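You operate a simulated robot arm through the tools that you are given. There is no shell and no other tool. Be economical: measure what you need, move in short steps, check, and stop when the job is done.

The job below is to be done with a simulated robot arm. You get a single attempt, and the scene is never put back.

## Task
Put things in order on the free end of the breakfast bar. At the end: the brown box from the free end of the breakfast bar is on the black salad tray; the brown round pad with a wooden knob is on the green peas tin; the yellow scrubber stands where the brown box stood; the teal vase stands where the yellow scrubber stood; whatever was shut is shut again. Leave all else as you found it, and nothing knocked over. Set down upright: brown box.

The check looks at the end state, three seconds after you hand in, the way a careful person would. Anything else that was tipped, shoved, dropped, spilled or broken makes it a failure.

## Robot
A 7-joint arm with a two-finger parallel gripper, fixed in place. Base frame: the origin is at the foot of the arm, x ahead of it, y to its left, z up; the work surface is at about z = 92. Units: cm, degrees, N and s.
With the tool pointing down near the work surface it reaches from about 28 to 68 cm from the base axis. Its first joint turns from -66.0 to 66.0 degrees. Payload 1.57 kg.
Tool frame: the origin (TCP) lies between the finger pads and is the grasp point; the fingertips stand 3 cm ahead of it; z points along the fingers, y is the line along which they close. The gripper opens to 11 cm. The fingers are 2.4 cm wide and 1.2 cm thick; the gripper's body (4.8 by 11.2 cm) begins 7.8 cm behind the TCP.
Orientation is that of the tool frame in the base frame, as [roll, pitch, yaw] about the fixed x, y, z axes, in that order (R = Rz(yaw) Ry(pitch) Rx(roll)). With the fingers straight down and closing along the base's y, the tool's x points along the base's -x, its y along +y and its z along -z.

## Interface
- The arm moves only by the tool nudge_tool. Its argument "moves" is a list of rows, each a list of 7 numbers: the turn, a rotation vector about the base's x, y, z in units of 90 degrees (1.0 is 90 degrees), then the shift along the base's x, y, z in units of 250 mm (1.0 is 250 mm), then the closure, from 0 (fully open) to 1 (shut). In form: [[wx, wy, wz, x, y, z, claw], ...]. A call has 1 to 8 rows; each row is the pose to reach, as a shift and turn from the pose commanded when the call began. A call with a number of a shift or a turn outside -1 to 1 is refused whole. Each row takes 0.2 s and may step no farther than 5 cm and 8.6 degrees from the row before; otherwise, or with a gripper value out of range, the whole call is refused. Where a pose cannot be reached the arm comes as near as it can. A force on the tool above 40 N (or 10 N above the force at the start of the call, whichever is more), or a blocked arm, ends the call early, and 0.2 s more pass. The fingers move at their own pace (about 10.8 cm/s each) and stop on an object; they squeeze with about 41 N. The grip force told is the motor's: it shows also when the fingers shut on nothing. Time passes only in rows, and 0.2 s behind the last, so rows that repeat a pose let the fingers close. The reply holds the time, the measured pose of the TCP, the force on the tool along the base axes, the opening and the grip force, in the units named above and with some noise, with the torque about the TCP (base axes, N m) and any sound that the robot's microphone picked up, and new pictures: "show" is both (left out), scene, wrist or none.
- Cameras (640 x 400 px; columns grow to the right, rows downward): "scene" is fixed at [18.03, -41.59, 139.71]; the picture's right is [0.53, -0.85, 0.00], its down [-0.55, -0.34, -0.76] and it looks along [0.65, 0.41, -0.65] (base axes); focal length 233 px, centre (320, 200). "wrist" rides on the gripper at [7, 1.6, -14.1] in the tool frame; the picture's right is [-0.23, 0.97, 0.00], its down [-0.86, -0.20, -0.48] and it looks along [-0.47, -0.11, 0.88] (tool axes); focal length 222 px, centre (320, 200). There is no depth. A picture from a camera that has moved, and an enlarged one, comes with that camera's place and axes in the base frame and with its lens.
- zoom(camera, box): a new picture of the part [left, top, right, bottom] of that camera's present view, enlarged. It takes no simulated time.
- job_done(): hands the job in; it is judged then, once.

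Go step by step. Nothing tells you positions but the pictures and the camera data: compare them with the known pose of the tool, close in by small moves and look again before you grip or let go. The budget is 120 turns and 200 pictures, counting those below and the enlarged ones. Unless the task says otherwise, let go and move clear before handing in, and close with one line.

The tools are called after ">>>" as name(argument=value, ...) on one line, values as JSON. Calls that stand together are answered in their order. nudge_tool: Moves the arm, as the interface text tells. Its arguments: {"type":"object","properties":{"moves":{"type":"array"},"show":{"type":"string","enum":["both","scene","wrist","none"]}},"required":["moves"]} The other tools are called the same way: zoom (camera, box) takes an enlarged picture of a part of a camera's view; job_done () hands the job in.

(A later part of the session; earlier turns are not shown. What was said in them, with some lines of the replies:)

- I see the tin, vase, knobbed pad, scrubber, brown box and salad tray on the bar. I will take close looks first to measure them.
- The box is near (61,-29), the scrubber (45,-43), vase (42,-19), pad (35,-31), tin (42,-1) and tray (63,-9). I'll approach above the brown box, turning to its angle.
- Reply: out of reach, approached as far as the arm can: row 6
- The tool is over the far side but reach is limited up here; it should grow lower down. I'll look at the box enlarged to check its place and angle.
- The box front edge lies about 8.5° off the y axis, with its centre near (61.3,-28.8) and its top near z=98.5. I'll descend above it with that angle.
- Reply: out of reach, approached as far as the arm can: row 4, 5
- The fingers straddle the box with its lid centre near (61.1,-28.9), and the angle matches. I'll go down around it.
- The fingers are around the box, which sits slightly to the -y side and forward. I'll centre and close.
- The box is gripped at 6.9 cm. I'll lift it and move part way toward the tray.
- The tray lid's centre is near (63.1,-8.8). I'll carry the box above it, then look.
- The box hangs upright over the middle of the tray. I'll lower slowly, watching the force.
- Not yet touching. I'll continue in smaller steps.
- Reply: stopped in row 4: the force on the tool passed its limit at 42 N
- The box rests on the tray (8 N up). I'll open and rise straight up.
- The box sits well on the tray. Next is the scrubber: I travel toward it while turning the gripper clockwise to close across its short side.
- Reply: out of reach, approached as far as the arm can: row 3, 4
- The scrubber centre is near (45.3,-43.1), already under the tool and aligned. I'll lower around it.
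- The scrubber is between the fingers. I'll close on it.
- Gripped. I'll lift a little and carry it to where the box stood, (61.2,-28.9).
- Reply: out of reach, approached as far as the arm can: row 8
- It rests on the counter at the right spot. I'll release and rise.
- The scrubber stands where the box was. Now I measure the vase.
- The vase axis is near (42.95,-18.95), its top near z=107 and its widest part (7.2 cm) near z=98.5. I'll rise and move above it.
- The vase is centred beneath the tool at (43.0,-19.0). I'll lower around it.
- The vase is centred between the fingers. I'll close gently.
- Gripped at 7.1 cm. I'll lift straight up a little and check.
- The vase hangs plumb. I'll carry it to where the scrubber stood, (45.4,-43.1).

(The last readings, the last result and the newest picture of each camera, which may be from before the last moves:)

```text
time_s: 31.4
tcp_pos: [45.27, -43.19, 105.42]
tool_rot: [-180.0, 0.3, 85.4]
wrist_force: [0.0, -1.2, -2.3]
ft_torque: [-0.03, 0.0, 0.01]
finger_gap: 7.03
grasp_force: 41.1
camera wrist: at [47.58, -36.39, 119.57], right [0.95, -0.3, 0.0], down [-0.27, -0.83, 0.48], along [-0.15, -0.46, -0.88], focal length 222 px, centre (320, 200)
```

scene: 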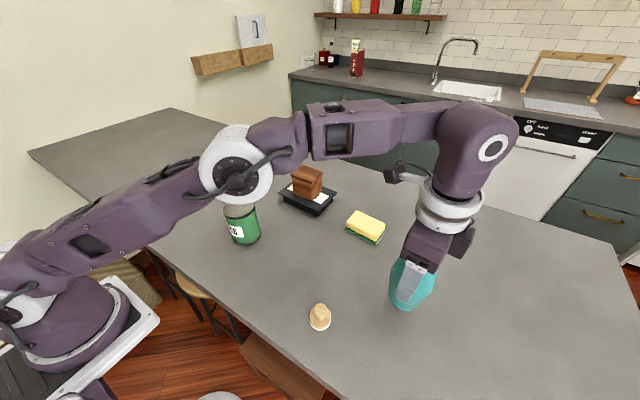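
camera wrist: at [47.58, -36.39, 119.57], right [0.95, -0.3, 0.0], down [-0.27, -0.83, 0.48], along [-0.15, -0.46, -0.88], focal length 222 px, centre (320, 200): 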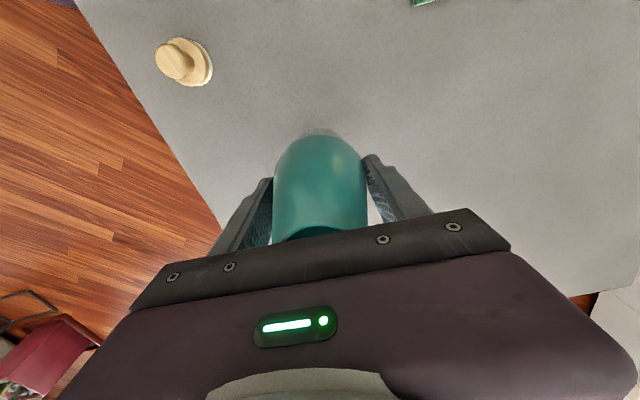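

>>> nudge_tool(moves=[[0, 0, 0, 0, 0, -0.06, 0.55], [0, 0, 0, 0, 0, -0.12, 0.55], [0, 0, 0, 0, 0, -0.16, 0.55], [0, 0, 0, 0, 0, -0.18, 0.55], [0, 0, 0, 0, 0, -0.19, 0.55], [0, 0, 0, 0, 0, -0.195, 0.55], [0, 0, 0, 0, 0, -0.198, 0.55]], show="none")

>>> zoom(camera="scene", box=[350, 200, 480, 330])

```text
time_s: 33.0
tcp_pos: [45.38, -43.14, 100.54]
tool_rot: [-179.9, 0.2, 85.4]
wrist_force: [-0.8, 0.5, -2.6]
ft_torque: [0.01, 0.02, 0.01]
finger_gap: 7.06
grasp_force: 41.4
```

```text
3.08 times, centred on (415, 265) of scene
camera zoom: at [18.03, -41.59, 139.71], right [0.53, -0.85, 0.0], down [-0.55, -0.34, -0.76], along [0.65, 0.41, -0.65], focal length 718 px, centre (28, 0)
```

zoom: 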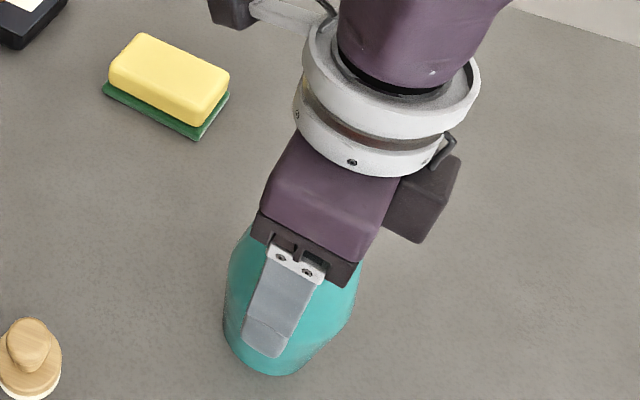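

Still no contact (the weight still hangs). I'll go down in millimetre steps.

>>> nudge_tool(moves=[[0, 0, 0, 0, 0, -0.004, 0.55], [0, 0, 0, 0, 0, -0.006, 0.55], [0, 0, 0, 0, 0, -0.006, 0.55]], show="none")

```text
time_s: 33.8
tcp_pos: [45.48, -43.3, 100.34]
tool_rot: [-180.0, 0.2, 85.4]
wrist_force: [-0.3, 1.8, 9.6]
ft_torque: [0.44, 0.15, 0.0]
finger_gap: 7.04
grasp_force: 40.7
```

It is touching the counter. I'll release evenly and rise straight up past the rim.

>>> nudge_tool(moves=[[0, 0, 0, 0, 0, 0.003, 0.3], [0, 0, 0, 0, 0, 0.003, 0.15], [0, 0, 0, 0, 0, 0.003, 0], [0, 0, 0, 0, 0, 0.003, 0], [0, 0, 0, 0, 0, 0.1, 0], [0, 0, 0, 0, 0, 0.25, 0], [0, 0, 0, 0, 0, 0.4, 0], [0, 0, 0, -0.05, 0.02, 0.54, 0]])

>>> zoom(camera="scene", box=[350, 200, 480, 330])

```text
time_s: 35.6
tcp_pos: [43.53, -41.85, 113.71]
tool_rot: [-179.8, 0.1, 85.4]
wrist_force: [-0.5, -0.2, 0.8]
ft_torque: [0.02, -0.08, 0.0]
finger_gap: 11.03
grasp_force: 0.1
out of reach, approached as far as the arm can: row 7, 8
camera wrist: at [45.86, -35.18, 127.93], right [0.95, -0.31, -0.01], down [-0.27, -0.84, 0.48], along [-0.15, -0.46, -0.88], focal length 222 px, centre (320, 200)
```

scene: 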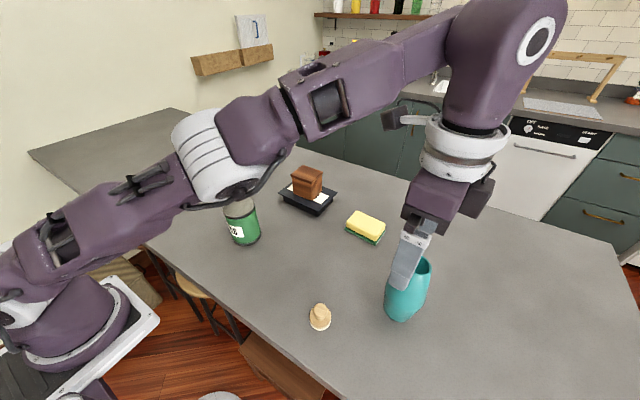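
wrist: 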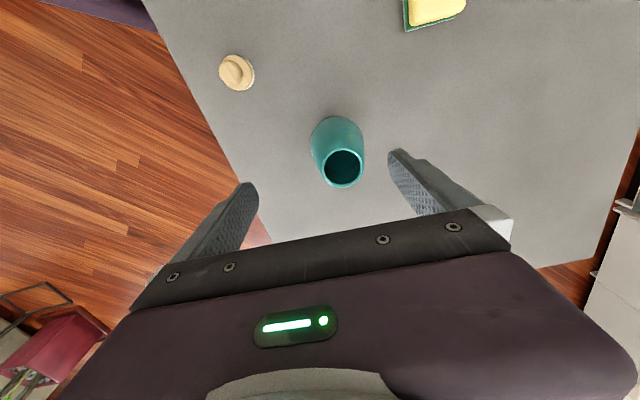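

```text
3.08 times, centred on (415, 265) of scene
camera zoom: at [18.02, -41.59, 139.71], right [0.53, -0.85, 0.0], down [-0.55, -0.34, -0.76], along [0.65, 0.41, -0.65], focal length 718 px, centre (28, 0)
```

zoom: 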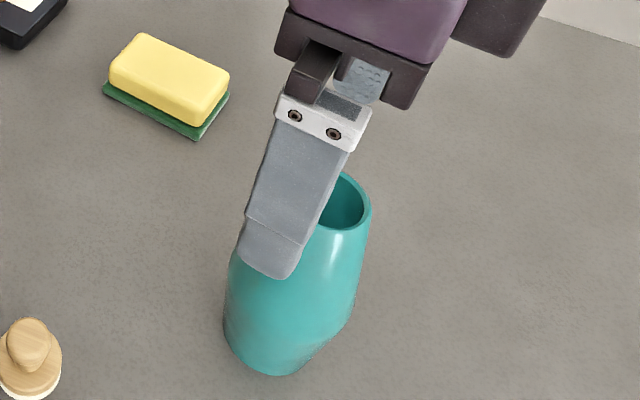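

The vase stands upright in place. Next I move above the knobbed pad near (35.1,-30.7).

>>> nudge_tool(moves=[[0, 0, 0, -0.08, 0.11, 0, 0], [0, 0, 0, -0.17, 0.22, 0, 0], [0, 0, 0, -0.26, 0.33, 0, 0], [0, 0, 0, -0.33, 0.43, -0.02, 0], [0, 0, 0, -0.34, 0.445, -0.12, 0], [0, 0, 0, -0.34, 0.445, -0.2, 0], [0, 0, 0, -0.34, 0.445, -0.2, 0]])

>>> zoom(camera="wrist", box=[240, 90, 400, 190])

>>> zoom(camera="scene", box=[280, 280, 360, 340])

```text
time_s: 37.2
tcp_pos: [35.02, -30.8, 108.47]
tool_rot: [-179.9, 0.4, 85.5]
wrist_force: [-0.9, -0.6, 0.3]
ft_torque: [-0.01, 0.0, 0.0]
finger_gap: 10.98
grasp_force: 0.1
camera wrist: at [37.33, -24.05, 122.66], right [0.95, -0.3, 0.0], down [-0.27, -0.83, 0.48], along [-0.15, -0.46, -0.88], focal length 222 px, centre (320, 200)
```

scene: 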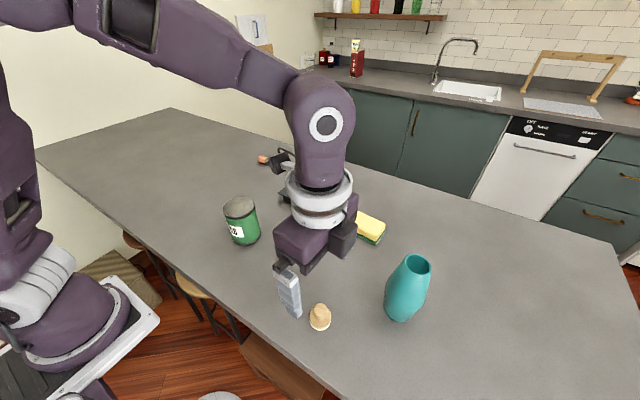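
wrist: 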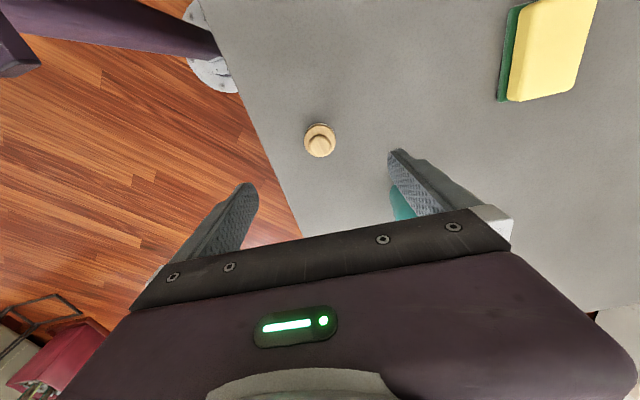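

```text
4.00 times, centred on (320, 140) of wrist
camera zoom: at [37.33, -24.05, 122.66], right [0.95, -0.3, 0.0], down [-0.27, -0.83, 0.48], along [-0.15, -0.46, -0.88], focal length 888 px, centre (320, 440)
```

zoom: 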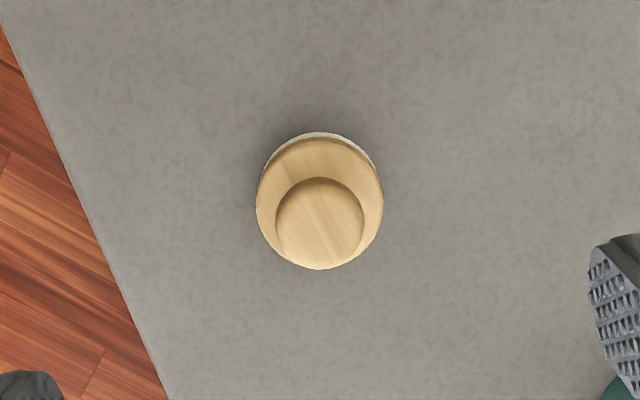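

```text
6.67 times, centred on (320, 310) of scene
camera zoom: at [18.03, -41.59, 139.71], right [0.53, -0.85, 0.0], down [-0.55, -0.34, -0.76], along [0.65, 0.41, -0.65], focal length 1556 px, centre (320, -533)
```

zoom: 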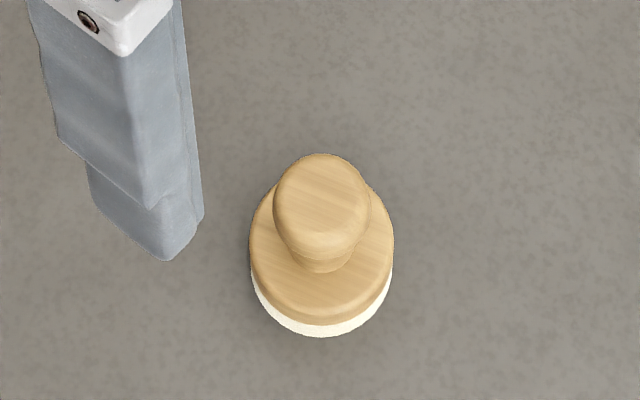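

The pad's disc is 4.2 cm across at (35.05,-31.0). I'll lower and grip the disc low.

>>> nudge_tool(moves=[[0, 0, 0, 0, -0.006, -0.15, 0], [0, 0, 0, 0, -0.006, -0.3, 0], [0, 0, 0, 0, -0.006, -0.42, 0], [0, 0, 0, 0, -0.006, -0.49, 0], [0, 0, 0, 0, -0.006, -0.516, 0], [0, 0, 0, 0, -0.006, -0.516, 0]])

>>> zoom(camera="wrist", box=[220, 100, 420, 240])

```text
time_s: 38.6
tcp_pos: [35.09, -30.73, 95.62]
tool_rot: [-179.9, 0.3, 85.4]
wrist_force: [0.5, 0.3, 2.2]
ft_torque: [0.03, -0.02, 0.01]
finger_gap: 10.98
grasp_force: 0.1
camera wrist: at [37.32, -24.1, 109.85], right [0.95, -0.3, 0.0], down [-0.27, -0.83, 0.48], along [-0.15, -0.46, -0.88], focal length 222 px, centre (320, 200)
```

scene: 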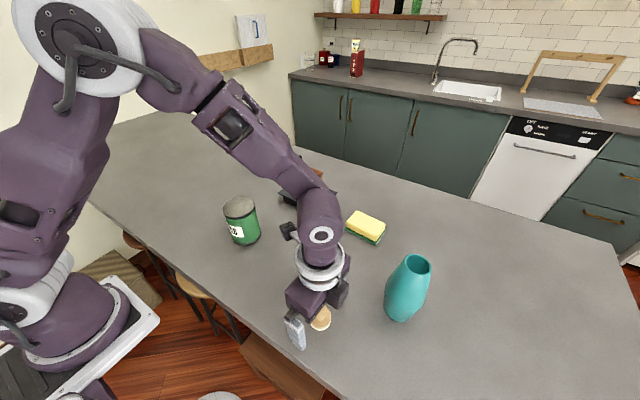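
wrist: 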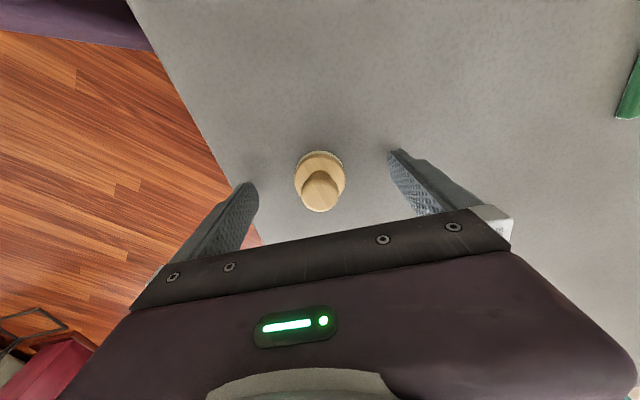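

```text
2.86 times, centred on (320, 170) of wrist
camera zoom: at [37.32, -24.1, 109.85], right [0.95, -0.3, 0.0], down [-0.27, -0.83, 0.48], along [-0.15, -0.46, -0.88], focal length 635 px, centre (320, 286)
```

zoom: 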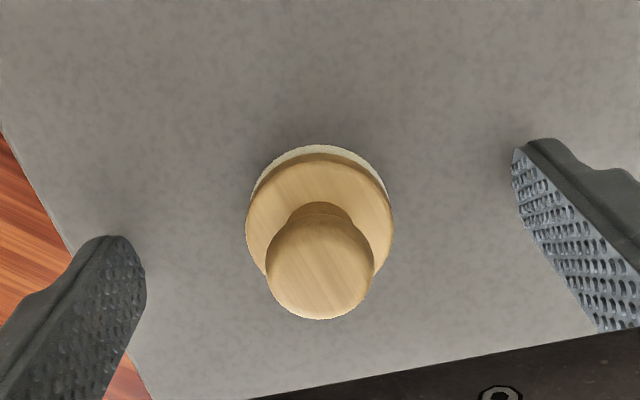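

Well centred. I'll close.

>>> nudge_tool(moves=[[0, 0, 0, 0, 0, 0, 0.25], [0, 0, 0, 0, 0, 0, 0.5], [0, 0, 0, 0, 0, 0, 0.6], [0, 0, 0, 0, 0, 0, 0.7], [0, 0, 0, 0, 0, 0, 0.8], [0, 0, 0, 0, 0, 0, 0.8], [0, 0, 0, 0, 0, 0.04, 0.8], [0, 0, 0, 0, 0, 0.12, 0.8]])

>>> zoom(camera="scene", box=[270, 260, 370, 350])

```text
time_s: 40.4
tcp_pos: [35.05, -30.8, 98.61]
tool_rot: [-179.9, 0.4, 85.3]
wrist_force: [-0.9, -0.3, -0.7]
ft_torque: [-0.02, -0.05, 0.02]
finger_gap: 3.97
grasp_force: 40.9
camera wrist: at [37.3, -24.08, 112.86], right [0.95, -0.3, 0.0], down [-0.27, -0.83, 0.48], along [-0.15, -0.46, -0.88], focal length 222 px, centre (320, 200)
```

scene: 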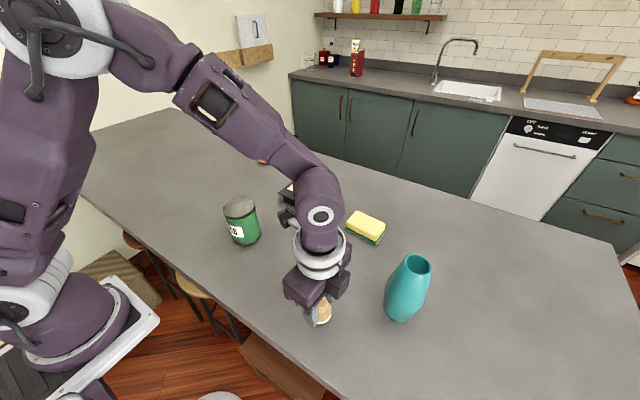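
wrist: 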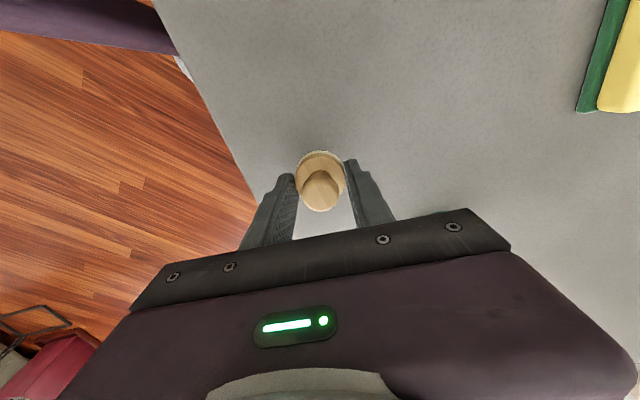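

```text
4.44 times, centred on (320, 305) of scene
camera zoom: at [18.03, -41.59, 139.71], right [0.53, -0.85, 0.0], down [-0.55, -0.34, -0.76], along [0.65, 0.41, -0.65], focal length 1037 px, centre (320, -267)
```

zoom: 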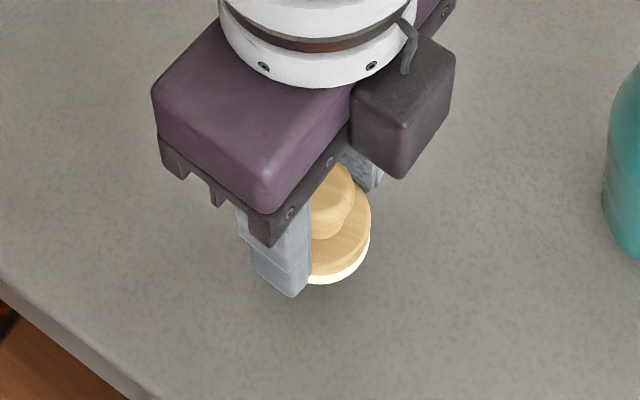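

The pad is held. Before carrying it over, I'll measure the tin.

>>> zoom(camera="scene", box=[200, 180, 290, 255])

>>> nudge_tool(moves=[[0, 0, 0, 0, 0, 0.16, 0.8], [0, 0, 0, 0.02, 0.03, 0.34, 0.8], [0, 0, 0, 0.06, 0.15, 0.46, 0.8], [0, 0, 0, 0.11, 0.32, 0.5, 0.8], [0, 0, 0, 0.16, 0.5, 0.5, 0.8], [0, 0, 0, 0.21, 0.66, 0.5, 0.8], [0, 0, 0, 0.26, 0.82, 0.5, 0.8], [0, 0, 0, 0.29, 0.95, 0.5, 0.8]])

```text
5.33 times, centred on (245, 218) of scene
camera zoom: at [18.03, -41.59, 139.71], right [0.53, -0.85, 0.0], down [-0.55, -0.34, -0.76], along [0.65, 0.41, -0.65], focal length 1245 px, centre (720, 107)
```

zoom: 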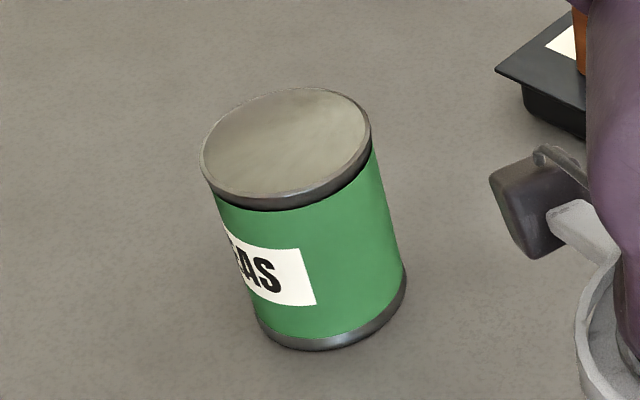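

```text
time_s: 42.2
tcp_pos: [42.3, -7.15, 111.11]
tool_rot: [180.0, 0.3, 85.3]
wrist_force: [-0.9, 0.2, 0.4]
ft_torque: [-0.02, -0.01, -0.01]
finger_gap: 3.95
grasp_force: 40.8
camera wrist: at [44.51, -0.3, 125.34], right [0.95, -0.31, 0.0], down [-0.27, -0.83, 0.48], along [-0.15, -0.46, -0.88], focal length 222 px, centre (320, 200)
```

scene: 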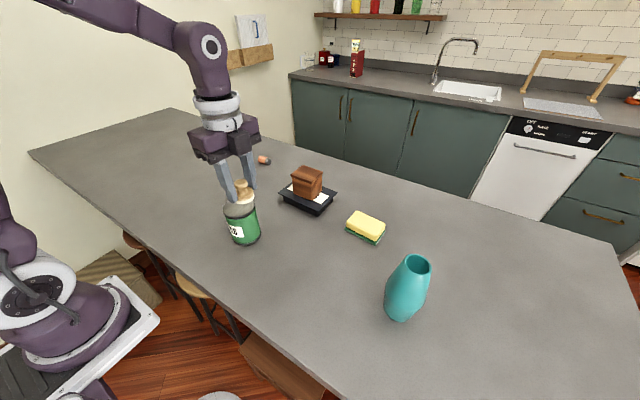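
wrist: 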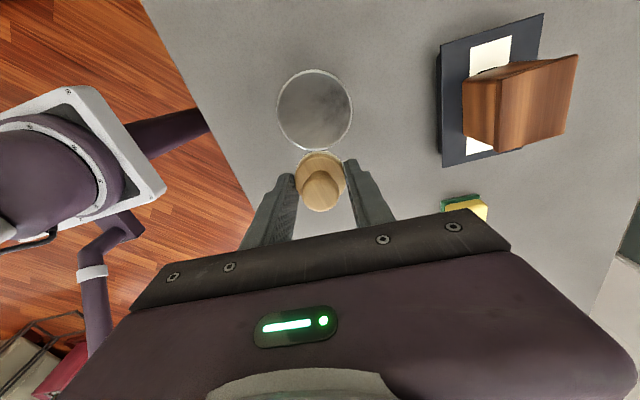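

The tin lid's centre is near (43.15,-2.75) at z≈102.3. I'll move above it and check.

>>> nudge_tool(moves=[[0, 0, 0, 0.015, 0.09, 0, 0.8], [0, 0, 0, 0.034, 0.176, 0, 0.8], [0, 0, 0, 0.034, 0.176, -0.08, 0.8], [0, 0, 0, 0.034, 0.176, -0.14, 0.8], [0, 0, 0, 0.034, 0.176, -0.14, 0.8]])

>>> zoom(camera="scene", box=[200, 160, 290, 255])

>>> zoom(camera="wrist", box=[240, 110, 400, 230])

```text
time_s: 43.4
tcp_pos: [43.15, -2.78, 107.72]
tool_rot: [-179.8, 0.3, 85.4]
wrist_force: [0.3, -0.6, -0.9]
ft_torque: [-0.01, -0.05, -0.02]
finger_gap: 3.94
grasp_force: 41.1
camera wrist: at [45.43, 4.02, 121.87], right [0.95, -0.3, 0.0], down [-0.27, -0.83, 0.48], along [-0.15, -0.46, -0.88], focal length 222 px, centre (320, 200)
```

scene: 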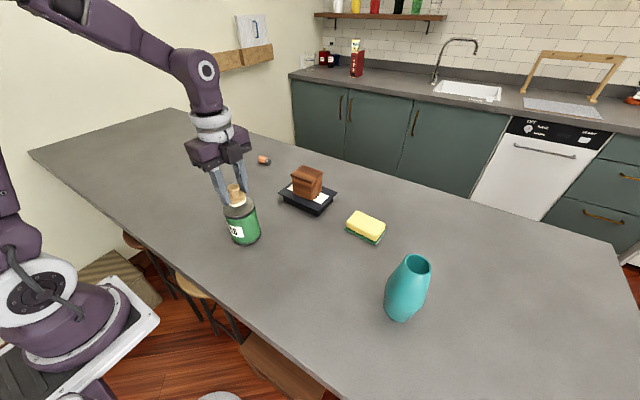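
wrist: 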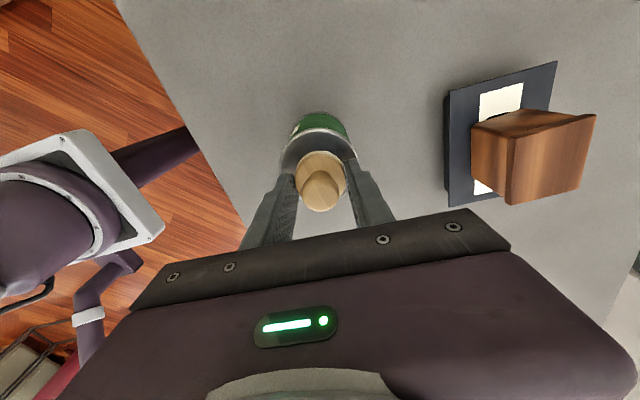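

```text
4.21 times, centred on (245, 208) of scene
camera zoom: at [18.03, -41.59, 139.71], right [0.53, -0.85, 0.0], down [-0.55, -0.34, -0.76], along [0.65, 0.41, -0.65], focal length 983 px, centre (636, 168)
```

zoom: 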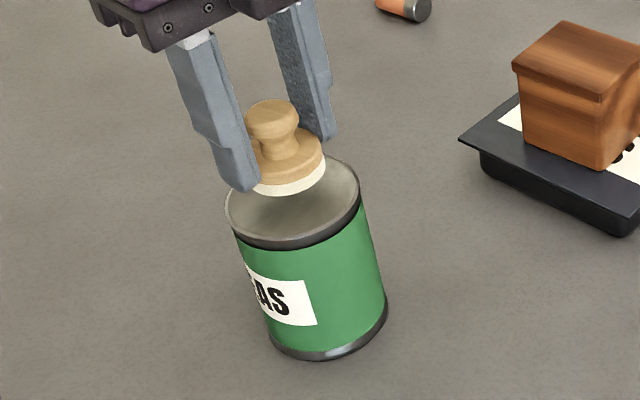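

```text
3.33 times, centred on (320, 170) of wrist
camera zoom: at [45.43, 4.02, 121.87], right [0.95, -0.3, 0.0], down [-0.27, -0.83, 0.48], along [-0.15, -0.46, -0.88], focal length 740 px, centre (320, 300)
```

zoom: 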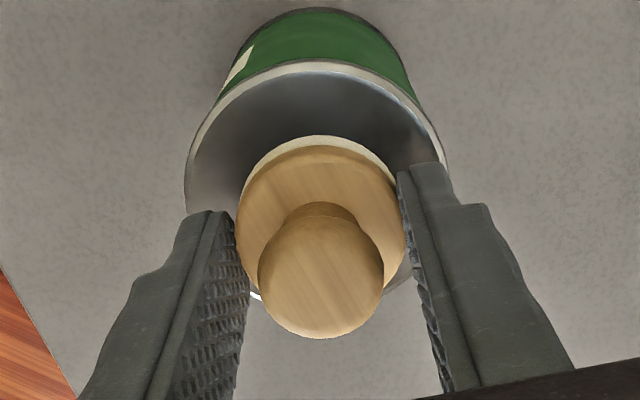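

The pad is centred above the lid. I'll lower gently until contact.

>>> nudge_tool(moves=[[0, 0, 0, 0, 0.004, -0.03, 0.8], [0, 0, 0, 0, 0.004, -0.045, 0.8], [0, 0, 0, 0, 0.004, -0.055, 0.8], [0, 0, 0, 0, 0.004, -0.062, 0.8], [0, 0, 0, 0, 0.004, -0.068, 0.8], [0, 0, 0, 0, 0.004, -0.068, 0.8]], show="none")

>>> zoom(camera="scene", box=[200, 160, 290, 255])

```text
time_s: 44.9
tcp_pos: [43.16, -2.64, 106.3]
tool_rot: [179.7, 0.3, 85.5]
wrist_force: [-3.7, 2.0, 15.4]
ft_torque: [0.04, 0.22, -0.02]
finger_gap: 3.96
grasp_force: 40.6
stopped in row 6: the force on the tool passed its limit at 41 N (the readings are from after the stop); the commanded pose is now the measured one
```

```text
4.21 times, centred on (245, 208) of scene
camera zoom: at [18.0, -41.59, 139.72], right [0.53, -0.85, 0.0], down [-0.55, -0.34, -0.76], along [0.65, 0.41, -0.65], focal length 983 px, centre (636, 168)
```

zoom: 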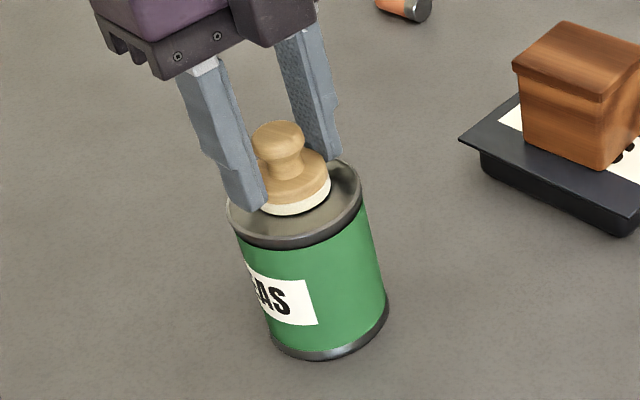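

The pad rests on the lid. I'll open and rise.

>>> nudge_tool(moves=[[0, 0, 0, 0, 0, 0.004, 0.6], [0, 0, 0, 0, 0, 0.004, 0.5], [0, 0, 0, 0, 0, 0.004, 0.4], [0, 0, 0, 0, 0, 0.006, 0.4], [0, 0, 0, 0, 0, 0.1, 0.4], [0, 0, 0, 0, 0, 0.25, 0.4], [0, 0, 0, 0, 0, 0.42, 0.4]])

>>> zoom(camera="scene", box=[200, 160, 290, 255])

```text
time_s: 46.5
tcp_pos: [43.18, -2.64, 116.59]
tool_rot: [179.8, 0.3, 85.4]
wrist_force: [0.8, -0.6, 1.3]
ft_torque: [-0.01, 0.0, 0.02]
finger_gap: 6.61
grasp_force: 0.0
camera wrist: at [45.4, 4.13, 130.81], right [0.95, -0.3, 0.0], down [-0.27, -0.83, 0.48], along [-0.14, -0.46, -0.88], focal length 222 px, centre (320, 200)
```

scene: 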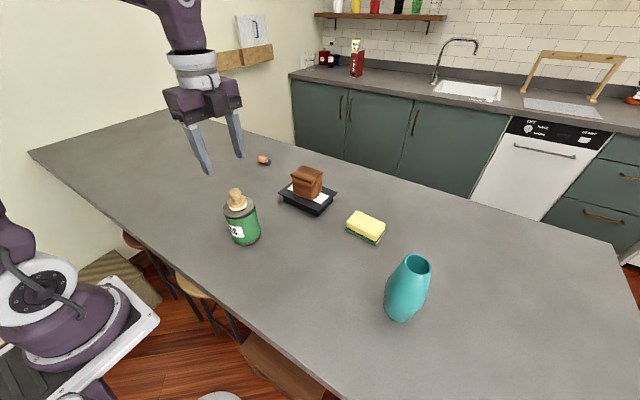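
wrist: 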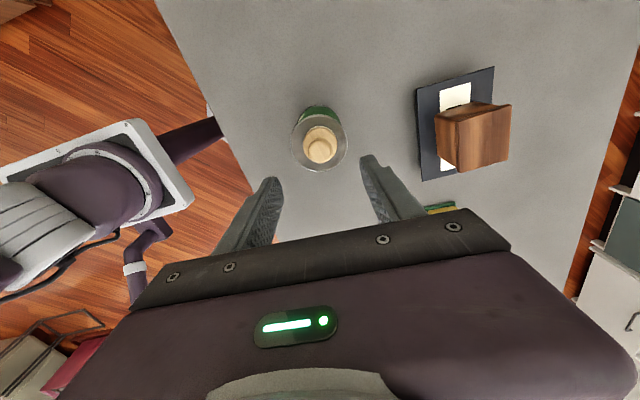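

```text
4.21 times, centred on (245, 208) of scene
camera zoom: at [18.03, -41.59, 139.71], right [0.53, -0.85, 0.0], down [-0.55, -0.34, -0.76], along [0.65, 0.41, -0.65], focal length 983 px, centre (636, 168)
```

zoom: 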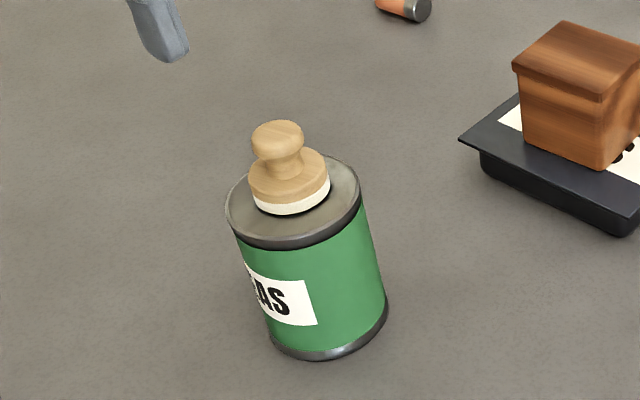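

Everything is in place: box on the tray, pad on the tin, scrubber and vase on their spots, and the gripper is clear. I'm handing in.

>>> job_done()

```text
The job is handed in.
```

The job is handed in: the brown box is upright on the salad tray, the knobbed pad is on the peas tin, the scrubber stands where the box stood and the vase where the scrubber stood. Nothing was knocked over or opened.
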